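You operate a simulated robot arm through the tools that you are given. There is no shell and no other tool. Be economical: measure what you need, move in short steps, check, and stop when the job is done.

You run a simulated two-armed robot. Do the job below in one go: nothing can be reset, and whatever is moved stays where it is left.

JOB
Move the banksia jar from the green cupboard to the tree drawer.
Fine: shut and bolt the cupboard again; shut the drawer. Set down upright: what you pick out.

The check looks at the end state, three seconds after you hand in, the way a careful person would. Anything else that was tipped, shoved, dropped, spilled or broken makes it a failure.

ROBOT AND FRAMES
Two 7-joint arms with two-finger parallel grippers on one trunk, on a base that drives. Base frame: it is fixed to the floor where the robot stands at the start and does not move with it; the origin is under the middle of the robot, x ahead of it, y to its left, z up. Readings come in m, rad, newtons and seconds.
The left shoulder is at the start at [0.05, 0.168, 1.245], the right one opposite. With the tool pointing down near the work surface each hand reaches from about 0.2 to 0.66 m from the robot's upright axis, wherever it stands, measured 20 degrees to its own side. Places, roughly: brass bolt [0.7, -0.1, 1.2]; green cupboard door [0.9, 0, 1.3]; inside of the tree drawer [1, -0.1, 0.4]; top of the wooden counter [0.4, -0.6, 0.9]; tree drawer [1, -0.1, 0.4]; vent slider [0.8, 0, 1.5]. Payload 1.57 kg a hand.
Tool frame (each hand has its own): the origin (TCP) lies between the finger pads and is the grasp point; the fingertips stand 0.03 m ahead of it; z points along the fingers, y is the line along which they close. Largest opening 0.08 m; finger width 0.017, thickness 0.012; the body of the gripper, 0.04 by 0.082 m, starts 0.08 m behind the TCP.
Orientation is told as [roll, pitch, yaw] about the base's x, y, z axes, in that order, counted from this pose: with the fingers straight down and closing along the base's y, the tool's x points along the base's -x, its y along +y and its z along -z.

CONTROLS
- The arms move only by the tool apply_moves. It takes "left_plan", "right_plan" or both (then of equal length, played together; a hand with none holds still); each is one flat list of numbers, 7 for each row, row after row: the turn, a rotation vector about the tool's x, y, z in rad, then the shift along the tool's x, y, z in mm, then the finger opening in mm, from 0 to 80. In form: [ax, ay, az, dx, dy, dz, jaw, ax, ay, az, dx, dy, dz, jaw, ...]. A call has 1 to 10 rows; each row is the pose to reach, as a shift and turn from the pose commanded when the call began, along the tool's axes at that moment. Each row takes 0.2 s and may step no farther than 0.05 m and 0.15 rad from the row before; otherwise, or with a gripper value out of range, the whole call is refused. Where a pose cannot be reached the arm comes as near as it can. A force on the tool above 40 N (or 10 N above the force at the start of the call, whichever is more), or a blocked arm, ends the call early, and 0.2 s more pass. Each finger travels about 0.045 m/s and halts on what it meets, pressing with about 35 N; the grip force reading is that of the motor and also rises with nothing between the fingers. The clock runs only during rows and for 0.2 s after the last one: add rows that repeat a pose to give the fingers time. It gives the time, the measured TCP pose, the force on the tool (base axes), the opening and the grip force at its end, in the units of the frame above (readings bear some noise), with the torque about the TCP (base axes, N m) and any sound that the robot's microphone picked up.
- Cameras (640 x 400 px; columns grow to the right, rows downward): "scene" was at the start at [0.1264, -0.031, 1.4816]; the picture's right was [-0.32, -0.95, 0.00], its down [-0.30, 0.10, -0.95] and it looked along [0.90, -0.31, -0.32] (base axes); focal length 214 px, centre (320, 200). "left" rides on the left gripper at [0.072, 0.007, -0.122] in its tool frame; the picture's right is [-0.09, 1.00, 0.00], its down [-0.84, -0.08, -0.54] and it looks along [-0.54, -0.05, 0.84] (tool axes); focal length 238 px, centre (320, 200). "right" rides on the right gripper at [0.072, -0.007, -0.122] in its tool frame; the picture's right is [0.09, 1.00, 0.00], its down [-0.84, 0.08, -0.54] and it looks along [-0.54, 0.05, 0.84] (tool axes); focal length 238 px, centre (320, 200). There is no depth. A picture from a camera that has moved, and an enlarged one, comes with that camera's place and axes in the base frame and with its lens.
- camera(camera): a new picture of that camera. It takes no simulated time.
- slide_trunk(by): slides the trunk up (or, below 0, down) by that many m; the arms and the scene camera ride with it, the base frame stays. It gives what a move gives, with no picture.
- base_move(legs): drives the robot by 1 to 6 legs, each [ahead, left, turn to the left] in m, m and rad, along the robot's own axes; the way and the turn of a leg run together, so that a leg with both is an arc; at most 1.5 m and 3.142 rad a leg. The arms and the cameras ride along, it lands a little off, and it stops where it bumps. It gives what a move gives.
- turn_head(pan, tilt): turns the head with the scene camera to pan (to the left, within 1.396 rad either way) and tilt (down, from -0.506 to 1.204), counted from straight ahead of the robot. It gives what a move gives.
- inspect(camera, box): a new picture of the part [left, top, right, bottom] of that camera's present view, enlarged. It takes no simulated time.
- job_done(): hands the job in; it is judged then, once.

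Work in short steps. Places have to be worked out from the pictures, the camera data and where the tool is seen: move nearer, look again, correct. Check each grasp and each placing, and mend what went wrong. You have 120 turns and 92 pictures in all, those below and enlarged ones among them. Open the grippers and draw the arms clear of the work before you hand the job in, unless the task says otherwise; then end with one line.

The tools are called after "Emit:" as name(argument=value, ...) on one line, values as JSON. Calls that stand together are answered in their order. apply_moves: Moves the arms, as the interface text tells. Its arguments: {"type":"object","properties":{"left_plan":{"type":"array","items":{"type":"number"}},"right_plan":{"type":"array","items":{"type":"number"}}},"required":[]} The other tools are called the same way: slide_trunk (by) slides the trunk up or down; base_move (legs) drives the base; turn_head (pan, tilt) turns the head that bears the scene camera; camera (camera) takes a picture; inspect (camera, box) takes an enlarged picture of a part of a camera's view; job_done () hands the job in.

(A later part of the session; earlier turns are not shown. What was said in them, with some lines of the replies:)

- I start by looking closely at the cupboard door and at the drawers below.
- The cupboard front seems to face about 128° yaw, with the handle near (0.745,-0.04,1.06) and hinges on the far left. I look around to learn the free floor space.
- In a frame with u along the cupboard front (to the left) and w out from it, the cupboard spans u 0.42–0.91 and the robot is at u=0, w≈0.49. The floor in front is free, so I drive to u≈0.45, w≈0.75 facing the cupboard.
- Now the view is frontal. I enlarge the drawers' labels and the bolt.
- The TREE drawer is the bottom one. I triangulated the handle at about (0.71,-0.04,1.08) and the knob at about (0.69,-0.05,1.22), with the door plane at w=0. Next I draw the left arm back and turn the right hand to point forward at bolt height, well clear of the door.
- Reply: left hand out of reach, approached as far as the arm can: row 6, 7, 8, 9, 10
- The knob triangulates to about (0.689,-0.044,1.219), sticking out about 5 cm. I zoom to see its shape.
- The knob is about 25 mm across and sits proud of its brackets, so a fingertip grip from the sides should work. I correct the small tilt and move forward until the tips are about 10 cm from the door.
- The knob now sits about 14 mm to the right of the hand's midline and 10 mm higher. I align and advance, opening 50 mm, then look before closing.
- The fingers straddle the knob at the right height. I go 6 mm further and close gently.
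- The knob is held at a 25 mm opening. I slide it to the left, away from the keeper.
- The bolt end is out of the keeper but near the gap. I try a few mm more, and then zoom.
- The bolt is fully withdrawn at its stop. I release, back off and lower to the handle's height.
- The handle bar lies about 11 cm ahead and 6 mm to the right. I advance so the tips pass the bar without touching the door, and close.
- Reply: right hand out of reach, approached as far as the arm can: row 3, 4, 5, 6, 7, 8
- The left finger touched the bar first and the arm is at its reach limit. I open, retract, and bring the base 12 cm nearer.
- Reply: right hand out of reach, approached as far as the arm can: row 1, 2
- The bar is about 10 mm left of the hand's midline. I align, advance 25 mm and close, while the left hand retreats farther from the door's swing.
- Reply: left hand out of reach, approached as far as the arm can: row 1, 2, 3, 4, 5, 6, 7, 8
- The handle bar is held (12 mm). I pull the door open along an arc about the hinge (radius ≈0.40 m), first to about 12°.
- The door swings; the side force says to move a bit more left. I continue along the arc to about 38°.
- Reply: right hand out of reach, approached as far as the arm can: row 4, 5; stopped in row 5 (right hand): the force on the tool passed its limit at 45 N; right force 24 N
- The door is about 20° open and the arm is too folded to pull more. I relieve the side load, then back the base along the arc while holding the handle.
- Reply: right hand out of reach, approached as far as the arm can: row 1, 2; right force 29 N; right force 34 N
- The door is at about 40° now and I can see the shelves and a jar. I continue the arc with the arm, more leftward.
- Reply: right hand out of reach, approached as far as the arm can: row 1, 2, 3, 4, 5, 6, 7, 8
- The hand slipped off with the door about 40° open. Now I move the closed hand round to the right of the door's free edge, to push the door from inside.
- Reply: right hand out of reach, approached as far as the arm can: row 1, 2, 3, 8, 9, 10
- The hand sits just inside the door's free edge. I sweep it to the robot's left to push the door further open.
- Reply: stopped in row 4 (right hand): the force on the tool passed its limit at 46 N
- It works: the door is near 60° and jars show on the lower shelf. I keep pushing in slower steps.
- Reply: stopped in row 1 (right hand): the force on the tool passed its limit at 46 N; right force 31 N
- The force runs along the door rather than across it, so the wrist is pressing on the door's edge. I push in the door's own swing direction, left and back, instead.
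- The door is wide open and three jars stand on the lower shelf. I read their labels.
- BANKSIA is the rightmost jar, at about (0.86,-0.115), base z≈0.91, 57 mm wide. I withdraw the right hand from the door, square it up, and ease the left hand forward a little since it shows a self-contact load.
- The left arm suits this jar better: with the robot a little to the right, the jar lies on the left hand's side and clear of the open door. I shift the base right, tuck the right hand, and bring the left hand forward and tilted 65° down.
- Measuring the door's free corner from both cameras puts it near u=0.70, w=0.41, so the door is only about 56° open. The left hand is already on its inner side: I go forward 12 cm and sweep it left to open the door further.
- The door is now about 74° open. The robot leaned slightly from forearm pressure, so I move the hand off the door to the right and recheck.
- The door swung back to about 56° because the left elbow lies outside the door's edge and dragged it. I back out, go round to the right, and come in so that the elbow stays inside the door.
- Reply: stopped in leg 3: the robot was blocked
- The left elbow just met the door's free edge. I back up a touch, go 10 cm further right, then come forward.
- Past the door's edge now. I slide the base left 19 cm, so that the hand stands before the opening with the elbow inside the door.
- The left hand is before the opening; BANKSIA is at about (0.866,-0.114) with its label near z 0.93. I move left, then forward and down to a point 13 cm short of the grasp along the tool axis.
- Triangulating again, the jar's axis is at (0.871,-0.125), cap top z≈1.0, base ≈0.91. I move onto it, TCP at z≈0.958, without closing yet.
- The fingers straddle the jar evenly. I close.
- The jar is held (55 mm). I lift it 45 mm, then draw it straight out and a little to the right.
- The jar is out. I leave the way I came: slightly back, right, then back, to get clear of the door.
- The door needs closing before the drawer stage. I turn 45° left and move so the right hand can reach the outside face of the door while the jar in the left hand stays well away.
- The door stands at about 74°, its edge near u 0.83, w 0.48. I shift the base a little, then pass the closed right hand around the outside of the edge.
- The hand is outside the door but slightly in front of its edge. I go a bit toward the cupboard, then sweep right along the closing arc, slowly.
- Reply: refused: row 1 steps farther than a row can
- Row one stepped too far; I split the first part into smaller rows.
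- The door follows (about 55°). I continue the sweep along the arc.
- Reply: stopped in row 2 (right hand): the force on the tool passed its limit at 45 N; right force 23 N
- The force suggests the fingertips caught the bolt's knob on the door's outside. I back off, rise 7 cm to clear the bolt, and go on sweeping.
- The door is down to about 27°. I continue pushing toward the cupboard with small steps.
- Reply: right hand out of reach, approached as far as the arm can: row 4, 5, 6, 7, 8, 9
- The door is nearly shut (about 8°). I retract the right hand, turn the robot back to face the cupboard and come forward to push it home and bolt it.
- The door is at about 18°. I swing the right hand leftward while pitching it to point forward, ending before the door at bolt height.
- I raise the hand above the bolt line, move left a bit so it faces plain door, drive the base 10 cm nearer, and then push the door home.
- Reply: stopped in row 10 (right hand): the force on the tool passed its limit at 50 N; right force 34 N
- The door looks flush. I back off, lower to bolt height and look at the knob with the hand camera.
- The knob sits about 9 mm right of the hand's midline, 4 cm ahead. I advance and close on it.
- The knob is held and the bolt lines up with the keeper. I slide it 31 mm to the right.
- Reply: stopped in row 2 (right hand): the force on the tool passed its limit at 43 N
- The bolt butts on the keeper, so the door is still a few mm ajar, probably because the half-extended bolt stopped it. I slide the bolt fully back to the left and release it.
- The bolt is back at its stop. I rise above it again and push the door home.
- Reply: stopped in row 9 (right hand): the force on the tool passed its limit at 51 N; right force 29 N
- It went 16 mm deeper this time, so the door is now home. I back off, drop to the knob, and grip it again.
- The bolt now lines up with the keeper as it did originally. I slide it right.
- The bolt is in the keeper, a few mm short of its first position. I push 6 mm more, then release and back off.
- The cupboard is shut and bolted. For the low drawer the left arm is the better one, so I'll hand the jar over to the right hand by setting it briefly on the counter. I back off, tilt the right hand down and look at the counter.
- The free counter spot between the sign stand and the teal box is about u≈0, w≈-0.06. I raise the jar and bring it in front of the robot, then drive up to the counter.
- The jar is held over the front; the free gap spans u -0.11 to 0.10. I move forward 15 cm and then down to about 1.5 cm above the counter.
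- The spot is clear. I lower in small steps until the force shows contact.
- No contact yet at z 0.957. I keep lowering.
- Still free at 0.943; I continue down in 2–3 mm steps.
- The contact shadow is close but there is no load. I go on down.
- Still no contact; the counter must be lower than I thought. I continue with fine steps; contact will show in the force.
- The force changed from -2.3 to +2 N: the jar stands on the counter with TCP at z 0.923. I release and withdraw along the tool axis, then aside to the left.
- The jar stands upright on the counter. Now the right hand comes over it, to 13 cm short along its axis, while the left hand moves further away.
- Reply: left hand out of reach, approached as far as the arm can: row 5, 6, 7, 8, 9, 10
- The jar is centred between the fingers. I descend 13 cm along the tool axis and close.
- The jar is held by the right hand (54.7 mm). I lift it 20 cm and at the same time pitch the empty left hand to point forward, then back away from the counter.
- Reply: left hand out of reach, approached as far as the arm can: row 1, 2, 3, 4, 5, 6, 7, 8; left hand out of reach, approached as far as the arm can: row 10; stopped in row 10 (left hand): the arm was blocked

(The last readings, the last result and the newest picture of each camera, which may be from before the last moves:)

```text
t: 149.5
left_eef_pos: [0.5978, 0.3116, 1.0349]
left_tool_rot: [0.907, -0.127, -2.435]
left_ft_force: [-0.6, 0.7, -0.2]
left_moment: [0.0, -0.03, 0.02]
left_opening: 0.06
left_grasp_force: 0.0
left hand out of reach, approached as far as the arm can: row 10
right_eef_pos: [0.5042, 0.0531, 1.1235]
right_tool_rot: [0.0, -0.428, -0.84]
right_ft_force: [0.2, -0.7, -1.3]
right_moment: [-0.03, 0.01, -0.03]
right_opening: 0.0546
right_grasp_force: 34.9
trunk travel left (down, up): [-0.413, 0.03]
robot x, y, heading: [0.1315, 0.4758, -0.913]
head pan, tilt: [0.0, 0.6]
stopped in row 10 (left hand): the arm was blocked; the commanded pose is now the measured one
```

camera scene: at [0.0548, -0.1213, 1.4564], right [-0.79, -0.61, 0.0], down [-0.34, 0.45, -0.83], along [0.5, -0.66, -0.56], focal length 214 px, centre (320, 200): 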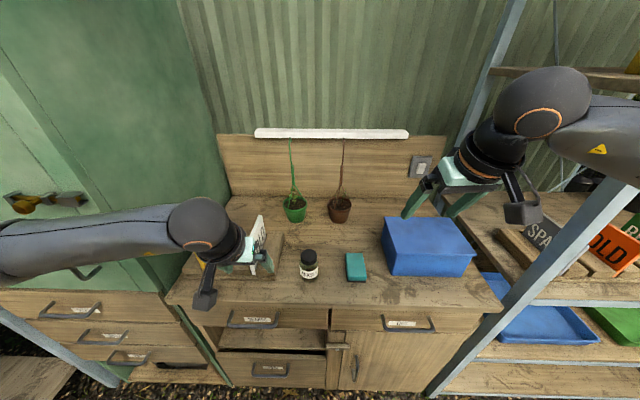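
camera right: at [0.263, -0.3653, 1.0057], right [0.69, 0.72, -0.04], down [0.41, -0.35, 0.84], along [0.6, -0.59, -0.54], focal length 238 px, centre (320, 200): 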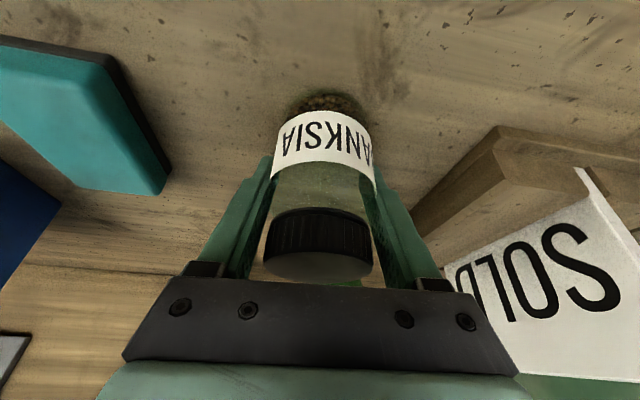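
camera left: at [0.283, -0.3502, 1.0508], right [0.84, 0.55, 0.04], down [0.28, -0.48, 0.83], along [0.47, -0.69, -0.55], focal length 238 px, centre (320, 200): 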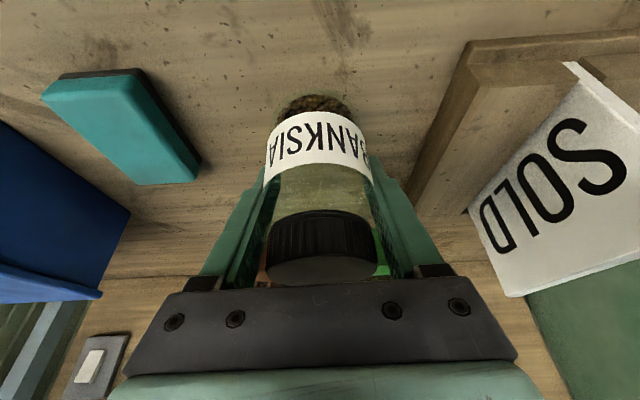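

The left hand now points forward and about 35° down with its jaws nearly vertical, good for the horizontal drawer handle. The jar hangs safely at u 0.43. I slide the trunk down and look with the left camera.

Emit:
slide_trunk(by=-0.4)

Emit:
camera(camera="left")

```text
t: 153.3
left_eef_pos: [0.598, 0.3126, 0.6348]
left_tool_rot: [0.906, -0.124, -2.438]
left_ft_force: [0.0, 0.4, 0.0]
left_moment: [0.0, 0.02, 0.0]
left_opening: 0.0602
left_grasp_force: 0.0
right_eef_pos: [0.504, 0.0528, 0.7238]
right_tool_rot: [0.0, -0.428, -0.839]
right_ft_force: [-1.1, -1.0, -1.7]
right_moment: [-0.03, -0.02, -0.04]
right_opening: 0.0546
right_grasp_force: 34.9
trunk travel left (down, up): [-0.013, 0.43]
robot x, y, heading: [0.1349, 0.4804, -0.909]
head pan, tilt: [0.0, 0.6]
```

```text
9 pictures are left
camera left: at [0.6005, 0.4362, 0.7065], right [0.4, -0.46, 0.79], down [-0.91, -0.15, 0.38], along [-0.05, -0.87, -0.49], focal length 238 px, centre (320, 200)
```

left: 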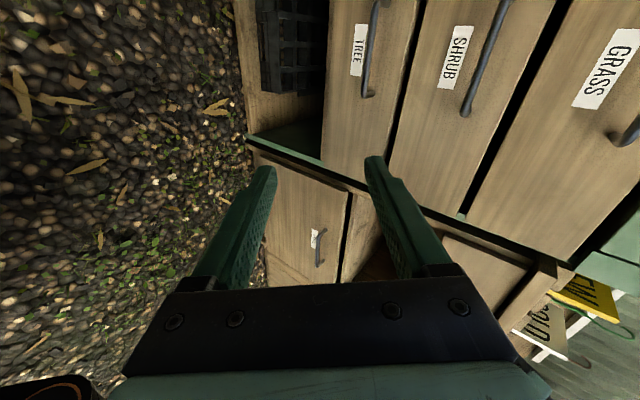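

The TREE handle bar lies at about u 0.66–0.78, w≈0.05, z≈0.48. I draw the right hand back a bit, drive 12 cm forward and bring the left hand to 9 cm short of the bar.

Emit:
apply_moves(right_plan=[0, 0, 0, 36, 0, -17, 44, 0, 0, 0, 73, 0, -33, 44, 0, 0, 0, 90, 0, -41, 44])

Emit:
base_move(legs=[[0.12, 0, 0]])

Emit:
apply_moves(left_plan=[0, 0, 0, 8.6, 3.8, 35, 50, 0, 0, 0, 17, 7.6, 70, 40, 0, 0, 0, 26, 11.4, 105, 36, 0, 0, 0, 34, 15, 140, 36, 0, 0, 0, 43, 19, 175, 36])

Emit:
camera(camera="left")

```text
t: 154.1
left_eef_pos: [0.5993, 0.3122, 0.6355]
left_tool_rot: [0.906, -0.123, -2.439]
left_ft_force: [0.0, -0.9, -0.2]
left_moment: [0.0, 0.0, -0.02]
left_opening: 0.0601
left_grasp_force: 0.1
right_eef_pos: [0.4377, 0.1276, 0.7255]
right_tool_rot: [0.002, -0.428, -0.842]
right_ft_force: [0.0, -0.3, -2.0]
right_moment: [-0.02, -0.05, 0.0]
right_opening: 0.0546
right_grasp_force: 35.3
trunk travel left (down, up): [-0.013, 0.43]
robot x, y, heading: [0.1368, 0.4818, -0.913]
head pan, tilt: [0.0, 0.6]
```

```text
t: 155.4
left_eef_pos: [0.6717, 0.2178, 0.6348]
left_tool_rot: [0.905, -0.123, -2.439]
left_ft_force: [-0.3, 0.5, 0.4]
left_moment: [0.0, 0.02, 0.0]
left_opening: 0.0599
left_grasp_force: 0.0
right_eef_pos: [0.5118, 0.0328, 0.7251]
right_tool_rot: [0.003, -0.427, -0.838]
right_ft_force: [0.4, -0.6, -2.4]
right_moment: [-0.01, -0.03, 0.02]
right_opening: 0.0545
right_grasp_force: 35.2
trunk travel left (down, up): [-0.013, 0.43]
robot x, y, heading: [0.2069, 0.382, -0.908]
head pan, tilt: [0.0, 0.6]
```

```text
t: 156.6
left_eef_pos: [0.8099, 0.1332, 0.5487]
left_tool_rot: [0.903, -0.124, -2.433]
left_ft_force: [0.0, 0.3, 0.5]
left_moment: [0.0, 0.02, -0.01]
left_opening: 0.036
left_grasp_force: 0.0
left hand out of reach, approached as far as the arm can: row 1, 2, 3, 4, 5
right_eef_pos: [0.5128, 0.0324, 0.7248]
right_tool_rot: [0.001, -0.427, -0.84]
right_ft_force: [0.7, -0.2, -2.4]
right_moment: [-0.05, -0.03, 0.01]
right_opening: 0.0548
right_grasp_force: 35.3
trunk travel left (down, up): [-0.013, 0.43]
robot x, y, heading: [0.2081, 0.3842, -0.91]
head pan, tilt: [0.0, 0.6]
```

```text
8 pictures are left
camera left: at [0.8134, 0.2562, 0.6211], right [0.41, -0.47, 0.79], down [-0.91, -0.16, 0.38], along [-0.05, -0.87, -0.49], focal length 238 px, centre (320, 200)
```

left: 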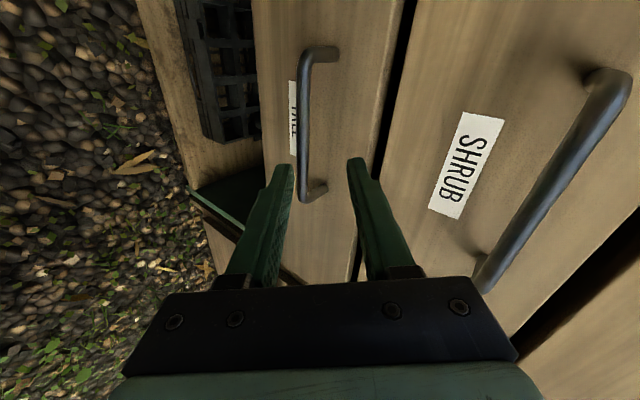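

The bar is about 16 mm toward the lower finger and 8 cm ahead. I align and advance, then close on it.

Emit:
apply_moves(left_plan=[0, 0, 0, -1, -9, 0, 36, 0, 0, 0, -3, -18, 5, 36, 0, 0, 0, -3, -18, 30, 36, 0, 0, 0, -3, -18, 55, 36, 0, 0, 0, -3, -18, 79, 36])

Emit:
camera(camera="left")

```text
t: 157.8
left_eef_pos: [0.8569, 0.0939, 0.4964]
left_tool_rot: [0.898, -0.123, -2.433]
left_ft_force: [-0.2, 0.3, -0.4]
left_moment: [-0.04, 0.01, -0.01]
left_opening: 0.0369
left_grasp_force: 0.6
left hand out of reach, approached as far as the arm can: row 1, 2, 3, 4, 5
right_eef_pos: [0.5135, 0.0321, 0.7243]
right_tool_rot: [0.0, -0.426, -0.839]
right_ft_force: [-0.1, -0.9, -2.8]
right_moment: [0.01, -0.01, -0.05]
right_opening: 0.0551
right_grasp_force: 35.0
trunk travel left (down, up): [-0.013, 0.43]
robot x, y, heading: [0.2071, 0.3823, -0.907]
head pan, tilt: [0.0, 0.6]
```

```text
7 pictures are left
camera left: at [0.8593, 0.2173, 0.5693], right [0.41, -0.47, 0.78], down [-0.91, -0.16, 0.38], along [-0.05, -0.87, -0.49], focal length 238 px, centre (320, 200)
```

left: 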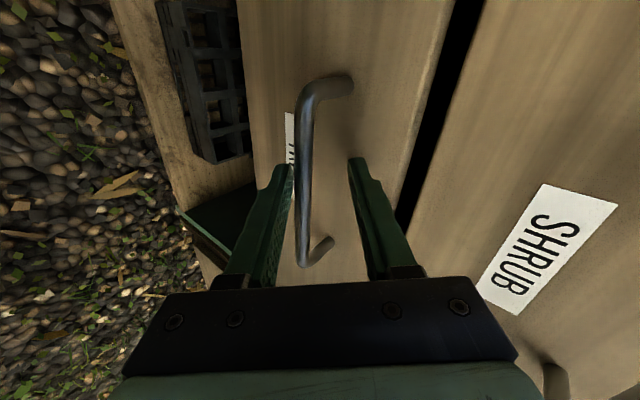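

The bar lies between the fingers near the lower one. I shift 8 mm toward it and close.

Emit:
apply_moves(left_plan=[0, 0, 0, 0, -6, 2, 36, 0, 0, 0, 0, -10, 3, 28, 0, 0, 0, 0, -11, 3, 18, 0, 0, 0, 0, -11, 3, 10, 0, 0, 0, 0, -11, 3, 4, 0, 0, 0, 0, -11, 3, 4])

```text
t: 159.2
left_eef_pos: [0.8537, 0.096, 0.4931]
left_tool_rot: [0.89, -0.124, -2.439]
left_ft_force: [-18.0, 12.1, -13.1]
left_moment: [0.4, 0.33, -0.31]
left_opening: 0.0247
left_grasp_force: 11.2
left hand out of reach, approached as far as the arm can: row 1, 2, 3, 4, 5, 6
right_eef_pos: [0.5114, 0.0326, 0.7239]
right_tool_rot: [0.003, -0.424, -0.839]
right_ft_force: [0.0, -0.1, -2.0]
right_moment: [-0.02, -0.03, 0.0]
right_opening: 0.0547
right_grasp_force: 34.6
trunk travel left (down, up): [-0.013, 0.43]
robot x, y, heading: [0.2124, 0.3866, -0.91]
head pan, tilt: [0.0, 0.6]
```

The lower finger carries the bar and the arm cannot sink further. The last bit of trunk travel can: I ease the jaw, lower the trunk 12 mm, then close again.

Emit:
apply_moves(left_plan=[0, 0, 0, 0, 0, 0, 30, 0, 0, 0, 0, 0, 0, 34])

Emit:
slide_trunk(by=-0.012)

Emit:
apply_moves(left_plan=[0, 0, 0, 0, 0, 0, 26, 0, 0, 0, 0, 0, 0, 18, 0, 0, 0, 0, 0, 0, 10, 0, 0, 0, 0, 0, 0, 4, 0, 0, 0, 0, 0, 0, 4])

```text
t: 159.8
left_eef_pos: [0.858, 0.0946, 0.4987]
left_tool_rot: [0.899, -0.124, -2.432]
left_ft_force: [-2.5, 1.8, -6.0]
left_moment: [0.09, 0.05, -0.01]
left_opening: 0.0397
left_grasp_force: 3.1
right_eef_pos: [0.5133, 0.0318, 0.7234]
right_tool_rot: [0.0, -0.428, -0.841]
right_ft_force: [2.1, -0.1, -2.0]
right_moment: [-0.04, -0.01, 0.04]
right_opening: 0.0546
right_grasp_force: 35.4
trunk travel left (down, up): [-0.013, 0.43]
robot x, y, heading: [0.2045, 0.3811, -0.909]
head pan, tilt: [0.0, 0.6]
```

```text
t: 160.4
left_eef_pos: [0.8567, 0.0939, 0.4871]
left_tool_rot: [0.9, -0.123, -2.434]
left_ft_force: [1.0, -0.2, 0.1]
left_moment: [0.01, -0.01, -0.02]
left_opening: 0.0338
left_grasp_force: 0.1
right_eef_pos: [0.5125, 0.0327, 0.7124]
right_tool_rot: [0.002, -0.428, -0.839]
right_ft_force: [0.2, 0.3, -2.1]
right_moment: [-0.02, -0.03, -0.01]
right_opening: 0.0546
right_grasp_force: 34.8
trunk travel left (down, up): [-0.001, 0.442]
robot x, y, heading: [0.203, 0.387, -0.912]
head pan, tilt: [0.0, 0.6]
```

```text
t: 161.6
left_eef_pos: [0.8547, 0.095, 0.4846]
left_tool_rot: [0.896, -0.121, -2.437]
left_ft_force: [-5.3, 6.9, -4.5]
left_moment: [0.31, -0.26, -0.34]
left_opening: 0.0141
left_grasp_force: 30.3
right_eef_pos: [0.5122, 0.0319, 0.7125]
right_tool_rot: [0.001, -0.428, -0.839]
right_ft_force: [-0.4, 0.2, -2.1]
right_moment: [-0.02, -0.01, 0.02]
right_opening: 0.0548
right_grasp_force: 34.9
trunk travel left (down, up): [-0.001, 0.442]
robot x, y, heading: [0.2077, 0.3822, -0.91]
head pan, tilt: [0.0, 0.6]
```

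The bar is gripped (14 mm). I pull the drawer open by driving the base straight back 24 cm, then look.

Emit:
base_move(legs=[[-0.24, 0, 0]])

Emit:
turn_head(pan=0.25, tilt=0.75)

Emit:
camera(camera="scene")

```text
t: 163.3
left_eef_pos: [0.7164, 0.2887, 0.4846]
left_tool_rot: [0.898, -0.118, -2.422]
left_ft_force: [19.2, 12.5, -10.9]
left_moment: [0.3, -0.25, -0.49]
left_opening: 0.0142
left_grasp_force: 30.9
right_eef_pos: [0.3667, 0.2208, 0.7121]
right_tool_rot: [0.001, -0.426, -0.838]
right_ft_force: [0.3, -0.2, -3.0]
right_moment: [0.0, -0.01, -0.02]
right_opening: 0.0547
right_grasp_force: 35.2
trunk travel left (down, up): [-0.001, 0.442]
robot x, y, heading: [0.0557, 0.5729, -0.909]
head pan, tilt: [0.0, 0.6]
```

```text
t: 164.1
left_eef_pos: [0.7149, 0.289, 0.4847]
left_tool_rot: [0.895, -0.114, -2.422]
left_ft_force: [0.9, 1.3, -5.4]
left_moment: [0.38, -0.45, -0.29]
left_opening: 0.0141
left_grasp_force: 30.2
right_eef_pos: [0.3664, 0.2218, 0.712]
right_tool_rot: [0.001, -0.426, -0.837]
right_ft_force: [0.0, -0.4, -2.7]
right_moment: [-0.01, -0.03, -0.01]
right_opening: 0.0548
right_grasp_force: 35.6
trunk travel left (down, up): [-0.001, 0.442]
robot x, y, heading: [0.0569, 0.5755, -0.91]
head pan, tilt: [0.25, 0.75]
```

```text
6 pictures are left
camera scene: at [0.1504, 0.4896, 1.0313], right [-0.61, -0.79, 0.0], down [-0.54, 0.42, -0.73], along [0.58, -0.45, -0.68], focal length 214 px, centre (320, 200)
```

scene: 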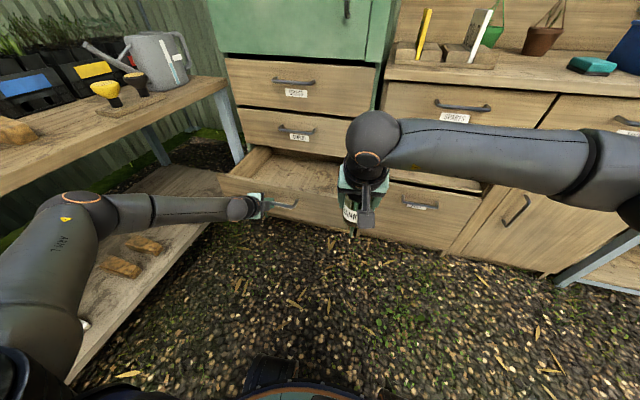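

The drawer is open and empty. To leave room for the tilted right hand behind the drawer's front, I pull it 8 cm further out.

Emit:
base_move(legs=[[-0.08, 0, 0]])

Emit:
apply_moves(left_plan=[0, 0, 0, 0, 0, 0, 24, 0, 0, 0, 0, 0, 0, 36, 0, 0, 0, 0, 0, 0, 44, 0, 0, 0, 0, 0, -35, 44, 0, 0, 0, 0, 0, -70, 44, 0, 0, 0, 0, 0, -110, 44, 0, 0, 0, 0, 0, -150, 44, 0, 0, 0, 0, 0, -190, 44, 0, 0, 0, 0, 0, -235, 44, 0, 0, 0, 0, 0, -280, 44])

Emit:
camera(camera="scene")

```text
t: 165.2
left_eef_pos: [0.6674, 0.3521, 0.4867]
left_tool_rot: [0.898, -0.113, -2.418]
left_ft_force: [6.4, 5.2, -3.8]
left_moment: [0.56, -0.66, 0.29]
left_opening: 0.0141
left_grasp_force: 30.5
right_eef_pos: [0.3165, 0.284, 0.7125]
right_tool_rot: [0.003, -0.427, -0.838]
right_ft_force: [0.4, 0.7, -1.5]
right_moment: [-0.06, 0.02, 0.01]
right_opening: 0.0548
right_grasp_force: 35.3
trunk travel left (down, up): [-0.001, 0.442]
robot x, y, heading: [0.0117, 0.6313, -0.906]
head pan, tilt: [0.25, 0.75]
```

```text
t: 167.4
left_eef_pos: [0.5043, 0.475, 0.6252]
left_tool_rot: [0.899, -0.112, -2.414]
left_ft_force: [0.0, -0.5, -0.1]
left_moment: [0.01, -0.01, 0.01]
left_opening: 0.0443
left_grasp_force: 0.1
left hand out of reach, approached as far as the arm can: row 8, 9, 10
right_eef_pos: [0.3174, 0.2852, 0.7116]
right_tool_rot: [0.002, -0.428, -0.838]
right_ft_force: [-0.2, 0.4, -1.9]
right_moment: [-0.01, -0.04, -0.03]
right_opening: 0.0544
right_grasp_force: 35.1
trunk travel left (down, up): [-0.001, 0.442]
robot x, y, heading: [0.0108, 0.6375, -0.906]
head pan, tilt: [0.25, 0.75]
```

```text
5 pictures are left
camera scene: at [0.1011, 0.5529, 1.0314], right [-0.61, -0.79, 0.0], down [-0.54, 0.42, -0.73], along [0.58, -0.45, -0.68], focal length 214 px, centre (320, 200)
```

scene: 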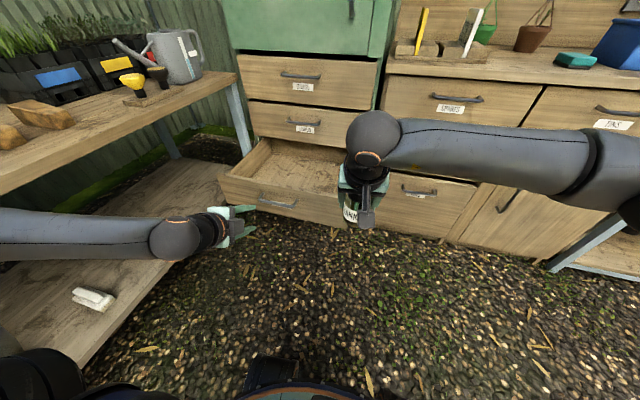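

The drawer is about 32 cm open and the left hand is free. I raise the left hand a little and drive 31 cm forward, so the right hand with the jar gets over the drawer.

Emit:
apply_moves(left_plan=[0, 0, 0, -3, 16, -12, 44, 0, 0, 0, -6, 32, -25, 44, 0, 0, 0, -8, 47, -37, 44])

Emit:
base_move(legs=[[0.31, 0, 0]])

```text
t: 168.2
left_eef_pos: [0.4901, 0.4577, 0.6758]
left_tool_rot: [0.897, -0.111, -2.414]
left_ft_force: [0.6, -0.4, 0.7]
left_moment: [0.01, -0.01, 0.01]
left_opening: 0.044
left_grasp_force: 0.0
left hand out of reach, approached as far as the arm can: row 1, 2, 3
right_eef_pos: [0.3172, 0.2851, 0.7117]
right_tool_rot: [0.002, -0.427, -0.839]
right_ft_force: [-0.1, 0.8, -2.1]
right_moment: [0.0, -0.01, 0.0]
right_opening: 0.0546
right_grasp_force: 35.5
trunk travel left (down, up): [-0.001, 0.442]
robot x, y, heading: [0.0147, 0.6345, -0.909]
head pan, tilt: [0.25, 0.75]
```

```text
t: 170.2
left_eef_pos: [0.6794, 0.2113, 0.6766]
left_tool_rot: [0.899, -0.114, -2.415]
left_ft_force: [-0.7, 0.9, 0.7]
left_moment: [-0.03, -0.05, -0.04]
left_opening: 0.044
left_grasp_force: 0.1
right_eef_pos: [0.5057, 0.0406, 0.7121]
right_tool_rot: [0.003, -0.428, -0.841]
right_ft_force: [-0.3, -0.8, -1.5]
right_moment: [-0.02, -0.02, -0.02]
right_opening: 0.0546
right_grasp_force: 35.0
trunk travel left (down, up): [-0.001, 0.442]
robot x, y, heading: [0.2027, 0.3956, -0.913]
head pan, tilt: [0.25, 0.75]
```

Over the drawer now. I shift the jar to u≈0.57, w≈0.165 and lower it to about z 0.57, with the left hand moving further left, and check by camera.

Emit:
apply_moves(right_plan=[0, 0, 0, -17, 35, 8, 44, 0, 0, 0, -34, 70, 16, 44, 0, 0, 0, -52, 105, 23, 44, 0, 0, 0, -69, 140, 31, 44, 0, 0, 0, -52, 140, 68, 44, 0, 0, 0, -35, 140, 105, 44, 0, 0, 0, -18, 140, 143, 44, 0, 0, 0, -10, 140, 160, 44], left_plan=[0, 0, 0, 20, 0, 0, 44, 0, 0, 0, 40, 0, 0, 44, 0, 0, 0, 60, 0, 0, 44, 0, 0, 0, 80, 0, 0, 44, 0, 0, 0, 80, 0, 0, 44, 0, 0, 0, 80, 0, 0, 44, 0, 0, 0, 80, 0, 0, 44, 0, 0, 0, 80, 0, 0, 44])

Emit:
camera(camera="right")

```text
t: 172.1
left_eef_pos: [0.707, 0.2145, 0.6385]
left_tool_rot: [0.902, -0.113, -2.417]
left_ft_force: [-1.0, -0.7, -0.5]
left_moment: [0.01, 0.02, 0.0]
left_opening: 0.0439
left_grasp_force: 0.1
left hand out of reach, approached as far as the arm can: row 1, 2, 3, 4, 5, 6, 7, 8
right_eef_pos: [0.6533, 0.0645, 0.5903]
right_tool_rot: [0.002, -0.427, -0.838]
right_ft_force: [0.1, 0.6, -1.6]
right_moment: [-0.01, -0.05, -0.02]
right_opening: 0.0546
right_grasp_force: 35.0
right hand out of reach, approached as far as the arm can: row 4, 5, 6, 7, 8
trunk travel left (down, up): [-0.001, 0.442]
robot x, y, heading: [0.2036, 0.3935, -0.912]
head pan, tilt: [0.25, 0.75]
```

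```text
4 pictures are left
camera right: at [0.5712, 0.1448, 0.6708], right [0.68, 0.73, -0.04], down [0.42, -0.35, 0.84], along [0.6, -0.59, -0.54], focal length 238 px, centre (320, 200)
```

right: 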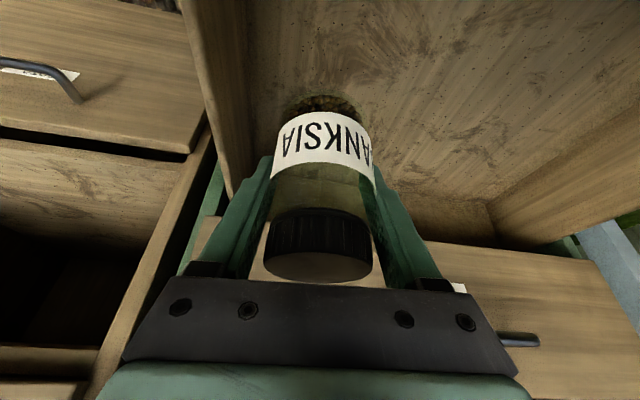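

The jar hangs inside the drawer outline with clearance to the right wall. I lower it to about z 0.45.

Emit:
apply_moves(right_plan=[0, 0, 0, 14, 0, 32, 44, 0, 0, 0, 29, 0, 64, 44, 0, 0, 0, 43, 0, 95, 44, 0, 0, 0, 58, 0, 127, 44])

```text
t: 173.1
left_eef_pos: [0.7066, 0.2145, 0.6374]
left_tool_rot: [0.9, -0.113, -2.415]
left_ft_force: [-0.4, 0.6, 0.0]
left_moment: [-0.03, -0.01, -0.03]
left_opening: 0.044
left_grasp_force: 0.0
right_eef_pos: [0.642, 0.056, 0.482]
right_tool_rot: [0.002, -0.429, -0.841]
right_ft_force: [0.2, 0.4, -1.4]
right_moment: [-0.03, -0.03, -0.01]
right_opening: 0.0546
right_grasp_force: 35.2
right hand out of reach, approached as far as the arm can: row 2, 3, 4
trunk travel left (down, up): [-0.001, 0.442]
robot x, y, heading: [0.2042, 0.3936, -0.916]
head pan, tilt: [0.25, 0.75]
```

The right arm is at its reach limit at z 0.48. I drive 4 cm nearer and let the arm pull back 3 cm as it lowers.

Emit:
base_move(legs=[[0.04, 0, 0]])

Emit:
apply_moves(right_plan=[0, 0, 0, 14, -3, -6, 44, 0, 0, 0, 27, -6, -12, 44, 0, 0, 0, 36, -6, 7, 44, 0, 0, 0, 44, -6, 25, 44])

```text
t: 173.9
left_eef_pos: [0.7313, 0.1835, 0.6365]
left_tool_rot: [0.901, -0.113, -2.414]
left_ft_force: [0.7, -0.1, -0.5]
left_moment: [-0.03, 0.01, 0.0]
left_opening: 0.044
left_grasp_force: 0.1
right_eef_pos: [0.6662, 0.0257, 0.4825]
right_tool_rot: [0.002, -0.428, -0.839]
right_ft_force: [0.9, -0.3, -1.7]
right_moment: [-0.01, -0.03, -0.01]
right_opening: 0.0544
right_grasp_force: 35.5
trunk travel left (down, up): [-0.001, 0.442]
robot x, y, heading: [0.2258, 0.3584, -0.911]
head pan, tilt: [0.25, 0.75]
```

```text
t: 174.9
left_eef_pos: [0.7309, 0.183, 0.6361]
left_tool_rot: [0.901, -0.115, -2.416]
left_ft_force: [-0.3, 0.5, 0.4]
left_moment: [-0.02, -0.01, -0.02]
left_opening: 0.044
left_grasp_force: 0.1
right_eef_pos: [0.6424, 0.0437, 0.4413]
right_tool_rot: [0.002, -0.427, -0.84]
right_ft_force: [1.0, -0.7, -1.7]
right_moment: [-0.04, -0.02, 0.0]
right_opening: 0.0547
right_grasp_force: 34.6
trunk travel left (down, up): [-0.001, 0.442]
robot x, y, heading: [0.2264, 0.3624, -0.914]
head pan, tilt: [0.25, 0.75]
```

Good, z 0.441 and no contact yet. I continue in 4 mm steps.

Emit:
apply_moves(right_plan=[0, 0, 0, 1.7, 1, 3.6, 44, 0, 0, 0, 3.3, 2, 7.3, 44, 0, 0, 0, 5, 3, 10.9, 44, 0, 0, 0, 5, 3, 10.9, 44])

Emit:
apply_moves(right_plan=[0, 0, 0, 1.2, 0, 2.7, 44, 0, 0, 0, 2.5, 0, 5.5, 44, 0, 0, 0, 2.5, 0, 5.5, 44])

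```text
t: 175.9
left_eef_pos: [0.7306, 0.1823, 0.6373]
left_tool_rot: [0.9, -0.113, -2.415]
left_ft_force: [0.2, 0.8, -0.3]
left_moment: [0.0, 0.0, 0.03]
left_opening: 0.0441
left_grasp_force: 0.1
right_eef_pos: [0.6447, 0.0454, 0.4292]
right_tool_rot: [0.002, -0.427, -0.839]
right_ft_force: [-0.3, 0.1, -1.9]
right_moment: [-0.03, 0.0, 0.0]
right_opening: 0.055
right_grasp_force: 35.2
trunk travel left (down, up): [-0.001, 0.442]
robot x, y, heading: [0.2272, 0.3596, -0.912]
head pan, tilt: [0.25, 0.75]
```

```text
t: 176.7
left_eef_pos: [0.7308, 0.1842, 0.6383]
left_tool_rot: [0.902, -0.112, -2.415]
left_ft_force: [-0.1, -0.2, 0.7]
left_moment: [-0.02, -0.01, -0.01]
left_opening: 0.0442
left_grasp_force: 0.0
right_eef_pos: [0.6461, 0.0444, 0.4275]
right_tool_rot: [0.003, -0.433, -0.839]
right_ft_force: [-0.6, -1.5, 19.6]
right_moment: [0.23, 0.7, 0.06]
right_opening: 0.0551
right_grasp_force: 35.5
trunk travel left (down, up): [-0.001, 0.442]
robot x, y, heading: [0.2255, 0.3584, -0.91]
head pan, tilt: [0.25, 0.75]
```

Contact at z 0.4275 with a small moment, which fits the jar's near rim on the drawer floor. I ease up 3 mm and look.

Emit:
apply_moves(right_plan=[0, 0, 0, -1.2, 0, -2.7, 44, 0, 0, 0, -1.2, 0, -2.7, 44])

Emit:
camera(camera="right")

```text
t: 177.3
left_eef_pos: [0.7309, 0.1826, 0.6382]
left_tool_rot: [0.903, -0.115, -2.415]
left_ft_force: [0.8, 0.4, 0.3]
left_moment: [0.01, 0.04, -0.02]
left_opening: 0.044
left_grasp_force: 0.0
right_eef_pos: [0.6447, 0.0463, 0.4266]
right_tool_rot: [0.004, -0.43, -0.838]
right_ft_force: [2.1, 0.2, 10.2]
right_moment: [-0.11, 0.23, -0.01]
right_opening: 0.0546
right_grasp_force: 35.0
trunk travel left (down, up): [-0.001, 0.442]
robot x, y, heading: [0.2224, 0.3576, -0.909]
head pan, tilt: [0.25, 0.75]
```

```text
3 pictures are left
camera right: at [0.5617, 0.1267, 0.5076], right [0.68, 0.73, -0.04], down [0.41, -0.35, 0.84], along [0.6, -0.59, -0.54], focal length 238 px, centre (320, 200)
```

right: 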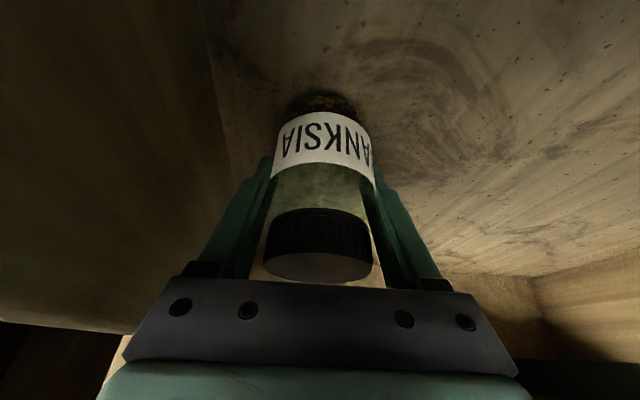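

The jar stands on the drawer floor. I open the fingers and lift straight up.

Emit:
apply_moves(right_plan=[0, 0, 0, 0, 0, 0, 58, 0, 0, 0, 0, 0, 0, 68, 0, 0, 0, 0, 0, 0, 76, 0, 0, 0, 0, 0, 0, 76, 0, 0, 0, -12, 0, -27, 76, 0, 0, 0, -27, 0, -60, 76, 0, 0, 0, -45, 0, -100, 76, 0, 0, 0, -64, 0, -140, 76, 0, 0, 0, -83, 0, -182, 76, 0, 0, 0, -102, 0, -225, 76])

Emit:
camera(camera="right")

```text
t: 179.5
left_eef_pos: [0.7307, 0.1846, 0.6375]
left_tool_rot: [0.901, -0.114, -2.415]
left_ft_force: [-0.7, 0.8, 0.1]
left_moment: [-0.01, 0.02, 0.01]
left_opening: 0.0438
left_grasp_force: 0.0
right_eef_pos: [0.6436, 0.0468, 0.6738]
right_tool_rot: [0.001, -0.429, -0.839]
right_ft_force: [-0.3, 0.2, -0.6]
right_moment: [-0.02, 0.01, 0.01]
right_opening: 0.076
right_grasp_force: 0.2
trunk travel left (down, up): [-0.001, 0.442]
robot x, y, heading: [0.2247, 0.365, -0.911]
head pan, tilt: [0.25, 0.75]
```

```text
2 pictures are left
camera right: at [0.5605, 0.1268, 0.7553], right [0.68, 0.73, -0.04], down [0.42, -0.35, 0.84], along [0.6, -0.59, -0.54], focal length 238 px, centre (320, 200)
```

right: 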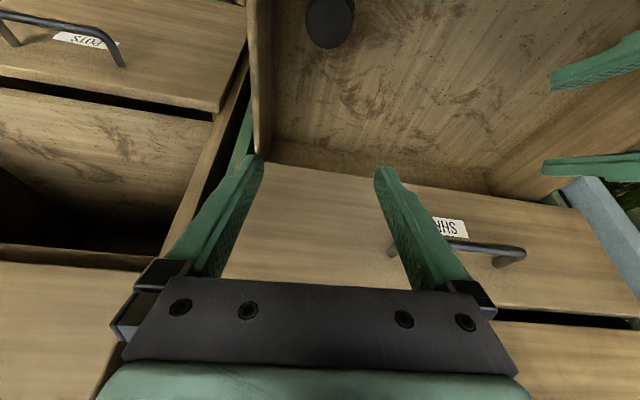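

The jar stands upright in the drawer. I back off 34 cm, then set the closed left hand before the drawer's front, just above its handle, and tuck the right hand back.

Emit:
base_move(legs=[[-0.36, 0, 0]])

Emit:
apply_moves(left_plan=[0, 0, 0, 2, -6, 36, 20, 0, 0, 0, 4, -12, 73, 4, 0, 0, 0, 7, -18, 110, 4, 0, 0, 0, 9, -25, 146, 4, 0, 0, 0, 9, -25, 146, 4], right_plan=[0, 0, 0, 36, -10, -17, 60, 0, 0, 0, 73, -20, -33, 40, 0, 0, 0, 109, -30, -50, 40, 0, 0, 0, 136, -40, -62, 40, 0, 0, 0, 136, -40, -62, 40])

```text
t: 181.8
left_eef_pos: [0.5093, 0.4672, 0.638]
left_tool_rot: [0.9, -0.113, -2.42]
left_ft_force: [0.1, -0.2, 0.0]
left_moment: [0.02, 0.03, 0.01]
left_opening: 0.0441
left_grasp_force: 0.1
right_eef_pos: [0.4215, 0.3291, 0.674]
right_tool_rot: [0.002, -0.427, -0.845]
right_ft_force: [0.0, 0.3, 0.4]
right_moment: [0.0, 0.0, 0.01]
right_opening: 0.0759
right_grasp_force: 0.2
trunk travel left (down, up): [-0.001, 0.442]
robot x, y, heading: [0.0071, 0.6497, -0.915]
head pan, tilt: [0.25, 0.75]
```

```text
t: 183.1
left_eef_pos: [0.5759, 0.41, 0.5542]
left_tool_rot: [0.895, -0.112, -2.417]
left_ft_force: [0.1, -0.4, -0.2]
left_moment: [-0.02, 0.0, 0.01]
left_opening: 0.004
left_grasp_force: 0.1
left hand out of reach, approached as far as the arm can: row 3, 4, 5
right_eef_pos: [0.2921, 0.4148, 0.6738]
right_tool_rot: [0.002, -0.428, -0.844]
right_ft_force: [-0.8, 0.2, -0.2]
right_moment: [0.0, 0.0, -0.01]
right_opening: 0.04
right_grasp_force: 0.1
trunk travel left (down, up): [-0.001, 0.442]
robot x, y, heading: [0.0073, 0.6474, -0.91]
head pan, tilt: [0.25, 0.75]
```

The tip is still about 3 cm high. I extend another 6 cm along the finger axis.

Emit:
apply_moves(left_plan=[0, 0, 0, 0, 0, 20, 4, 0, 0, 0, 0, -3, 40, 4, 0, 0, 0, 0, -6, 60, 4, 0, 0, 0, 0, -6, 60, 4])

```text
t: 184.1
left_eef_pos: [0.6121, 0.3814, 0.5242]
left_tool_rot: [0.895, -0.111, -2.417]
left_ft_force: [-0.1, 0.2, 0.2]
left_moment: [0.0, 0.02, 0.02]
left_opening: 0.0042
left_grasp_force: 0.1
left hand out of reach, approached as far as the arm can: row 1, 2, 3, 4
right_eef_pos: [0.2921, 0.4154, 0.6744]
right_tool_rot: [0.002, -0.428, -0.846]
right_ft_force: [1.0, -0.7, -0.7]
right_moment: [-0.01, 0.03, 0.01]
right_opening: 0.04
right_grasp_force: 0.0
trunk travel left (down, up): [-0.001, 0.442]
robot x, y, heading: [0.0071, 0.647, -0.915]
head pan, tilt: [0.25, 0.75]
```

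The tip is at z≈0.506, just above the handle and below the front's top edge. I push the drawer in by driving forward in short gentle legs.

Emit:
base_move(legs=[[0.06, 0, 0], [0.03, 0, 0], [0.03, 0, 0], [0.04, 0, 0], [0.04, 0, 0], [0.04, 0, 0]])

```text
t: 187.3
left_eef_pos: [0.7569, 0.1911, 0.5226]
left_tool_rot: [0.896, -0.112, -2.418]
left_ft_force: [-0.2, 0.5, -0.2]
left_moment: [0.02, 0.01, 0.01]
left_opening: 0.004
left_grasp_force: 0.1
right_eef_pos: [0.4364, 0.2246, 0.674]
right_tool_rot: [0.001, -0.426, -0.844]
right_ft_force: [0.6, -0.1, -0.3]
right_moment: [0.0, 0.03, 0.01]
right_opening: 0.04
right_grasp_force: 0.1
trunk travel left (down, up): [-0.001, 0.442]
robot x, y, heading: [0.1518, 0.4564, -0.916]
head pan, tilt: [0.25, 0.75]
```

No residual force; I check with a picture whether the drawer is following.

Emit:
camera(camera="scene")

```text
1 pictures are left
camera scene: at [0.239, 0.3738, 1.0314], right [-0.62, -0.79, 0.0], down [-0.54, 0.42, -0.73], along [0.57, -0.45, -0.68], focal length 214 px, centre (320, 200)
```

scene: 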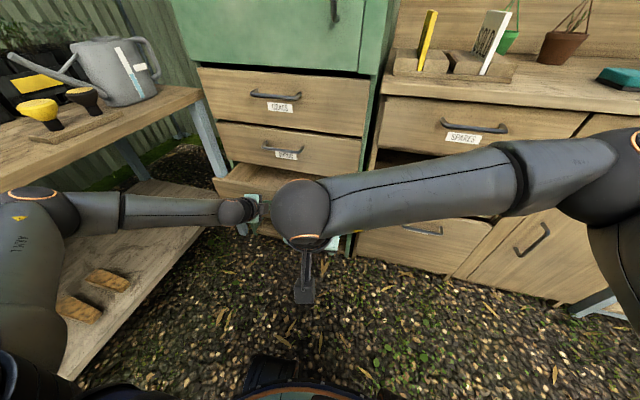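

The drawer follows. I push on in short legs until it is home.

Emit:
base_move(legs=[[0.04, 0, 0], [0.04, 0, 0], [0.03, 0, 0], [0.03, 0, 0]])

Emit:
base_move(legs=[[0.02, 0, 0]])

```text
t: 189.6
left_eef_pos: [0.8418, 0.0807, 0.5236]
left_tool_rot: [0.896, -0.112, -2.415]
left_ft_force: [-0.9, -0.4, -0.3]
left_moment: [-0.01, -0.03, 0.01]
left_opening: 0.0039
left_grasp_force: 0.0
right_eef_pos: [0.5232, 0.1136, 0.6734]
right_tool_rot: [0.001, -0.427, -0.844]
right_ft_force: [0.3, 0.5, -0.7]
right_moment: [0.01, -0.02, -0.01]
right_opening: 0.04
right_grasp_force: 0.1
trunk travel left (down, up): [-0.001, 0.442]
robot x, y, heading: [0.2362, 0.3466, -0.913]
head pan, tilt: [0.25, 0.75]
```

```text
t: 190.4
left_eef_pos: [0.8521, 0.0695, 0.5238]
left_tool_rot: [0.892, -0.112, -2.417]
left_ft_force: [-1.7, 3.1, 0.8]
left_moment: [-0.02, -0.01, -0.04]
left_opening: 0.0032
left_grasp_force: 0.0
right_eef_pos: [0.5336, 0.1013, 0.6736]
right_tool_rot: [0.002, -0.427, -0.843]
right_ft_force: [0.0, -0.1, 0.1]
right_moment: [0.0, 0.0, 0.03]
right_opening: 0.0401
right_grasp_force: 0.2
trunk travel left (down, up): [-0.001, 0.442]
robot x, y, heading: [0.2456, 0.3303, -0.918]
head pan, tilt: [0.25, 0.75]
stopped in leg 1: the force on the tool passed its limit at 50 N (the readings are from after the stop); the commanded pose is now the measured one
```

The push stopped at 50 N with the tip at the cabinet's front plane, so the drawer is shut. I back off and take the last picture to check everything.

Emit:
base_move(legs=[[-0.4, 0, 0]])

Emit:
slide_trunk(by=0.3)

Emit:
turn_head(pan=0.25, tilt=0.5)

Emit:
inspect(camera="scene", box=[120, 20, 520, 290])

```text
t: 193.0
left_eef_pos: [0.6058, 0.3882, 0.5226]
left_tool_rot: [0.892, -0.114, -2.416]
left_ft_force: [-0.9, 0.7, -0.1]
left_moment: [0.0, 0.01, 0.0]
left_opening: 0.0039
left_grasp_force: 0.1
right_eef_pos: [0.2872, 0.4199, 0.6743]
right_tool_rot: [0.001, -0.428, -0.842]
right_ft_force: [-0.3, -0.4, 0.1]
right_moment: [-0.01, 0.06, 0.0]
right_opening: 0.0399
right_grasp_force: 0.0
trunk travel left (down, up): [-0.001, 0.442]
robot x, y, heading: [0.0015, 0.654, -0.913]
head pan, tilt: [0.25, 0.75]
```

```text
t: 196.0
left_eef_pos: [0.6059, 0.3874, 0.8234]
left_tool_rot: [0.891, -0.112, -2.416]
left_ft_force: [-0.3, 0.5, 0.1]
left_moment: [-0.01, 0.01, -0.03]
left_opening: 0.0038
left_grasp_force: 0.1
right_eef_pos: [0.2883, 0.4198, 0.9739]
right_tool_rot: [0.001, -0.429, -0.844]
right_ft_force: [-0.2, 0.2, 0.0]
right_moment: [-0.03, -0.01, -0.02]
right_opening: 0.0401
right_grasp_force: 0.1
trunk travel left (down, up): [-0.301, 0.142]
robot x, y, heading: [0.0019, 0.6513, -0.915]
head pan, tilt: [0.25, 0.75]
```

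```text
t: 196.7
left_eef_pos: [0.6054, 0.3879, 0.8231]
left_tool_rot: [0.892, -0.112, -2.416]
left_ft_force: [0.2, 0.0, 0.3]
left_moment: [-0.02, 0.01, -0.03]
left_opening: 0.004
left_grasp_force: 0.0
right_eef_pos: [0.2871, 0.4201, 0.9747]
right_tool_rot: [0.001, -0.427, -0.842]
right_ft_force: [0.5, -0.6, 0.7]
right_moment: [-0.02, -0.02, -0.01]
right_opening: 0.0402
right_grasp_force: 0.0
trunk travel left (down, up): [-0.301, 0.142]
robot x, y, heading: [-0.0011, 0.6524, -0.916]
head pan, tilt: [0.25, 0.499]
```

```text
1.48 times, centred on (320, 155) of scene
camera zoom: at [0.0955, 0.5636, 1.3533], right [-0.62, -0.79, 0.0], down [-0.38, 0.3, -0.88], along [0.69, -0.54, -0.48], focal length 318 px, centre (320, 267)
```

zoom: 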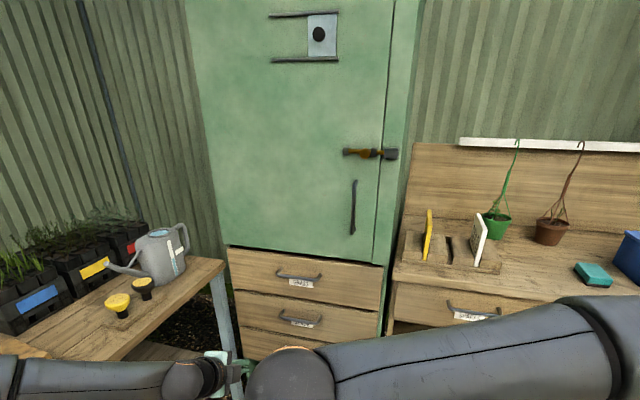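

The cupboard is shut and bolted, everything else is in place, and the drawer was pushed home to its stop. I open both grippers and hand in.

Emit:
apply_moves(left_plan=[0, 0, 0, 0, 0, 0, 30, 0, 0, 0, 0, 0, 0, 60, 0, 0, 0, 0, 0, 0, 80, 0, 0, 0, 0, 0, 0, 80, 0, 0, 0, 0, 0, 0, 80], right_plan=[0, 0, 0, 0, 0, 0, 55, 0, 0, 0, 0, 0, 0, 70, 0, 0, 0, 0, 0, 0, 80, 0, 0, 0, 0, 0, 0, 80, 0, 0, 0, 0, 0, 0, 80])

Emit:
job_done()

```text
t: 197.9
left_eef_pos: [0.6071, 0.3889, 0.8236]
left_tool_rot: [0.893, -0.113, -2.416]
left_ft_force: [0.6, -1.0, 0.4]
left_moment: [-0.01, 0.01, 0.01]
left_opening: 0.0799
left_grasp_force: 0.1
right_eef_pos: [0.2877, 0.4205, 0.9738]
right_tool_rot: [0.0, -0.427, -0.841]
right_ft_force: [-0.4, -0.2, 0.3]
right_moment: [0.0, -0.01, -0.01]
right_opening: 0.0799
right_grasp_force: 0.1
trunk travel left (down, up): [-0.301, 0.142]
robot x, y, heading: [0.002, 0.6537, -0.911]
head pan, tilt: [0.25, 0.499]
```

```text
The job is handed in.
```

The banksia jar is in the tree drawer, upright when I let go of it; the cupboard is shut and bolted; the drawer was pushed to its stop, but I judged that from the force reading because the last picture did not show it or the jar.
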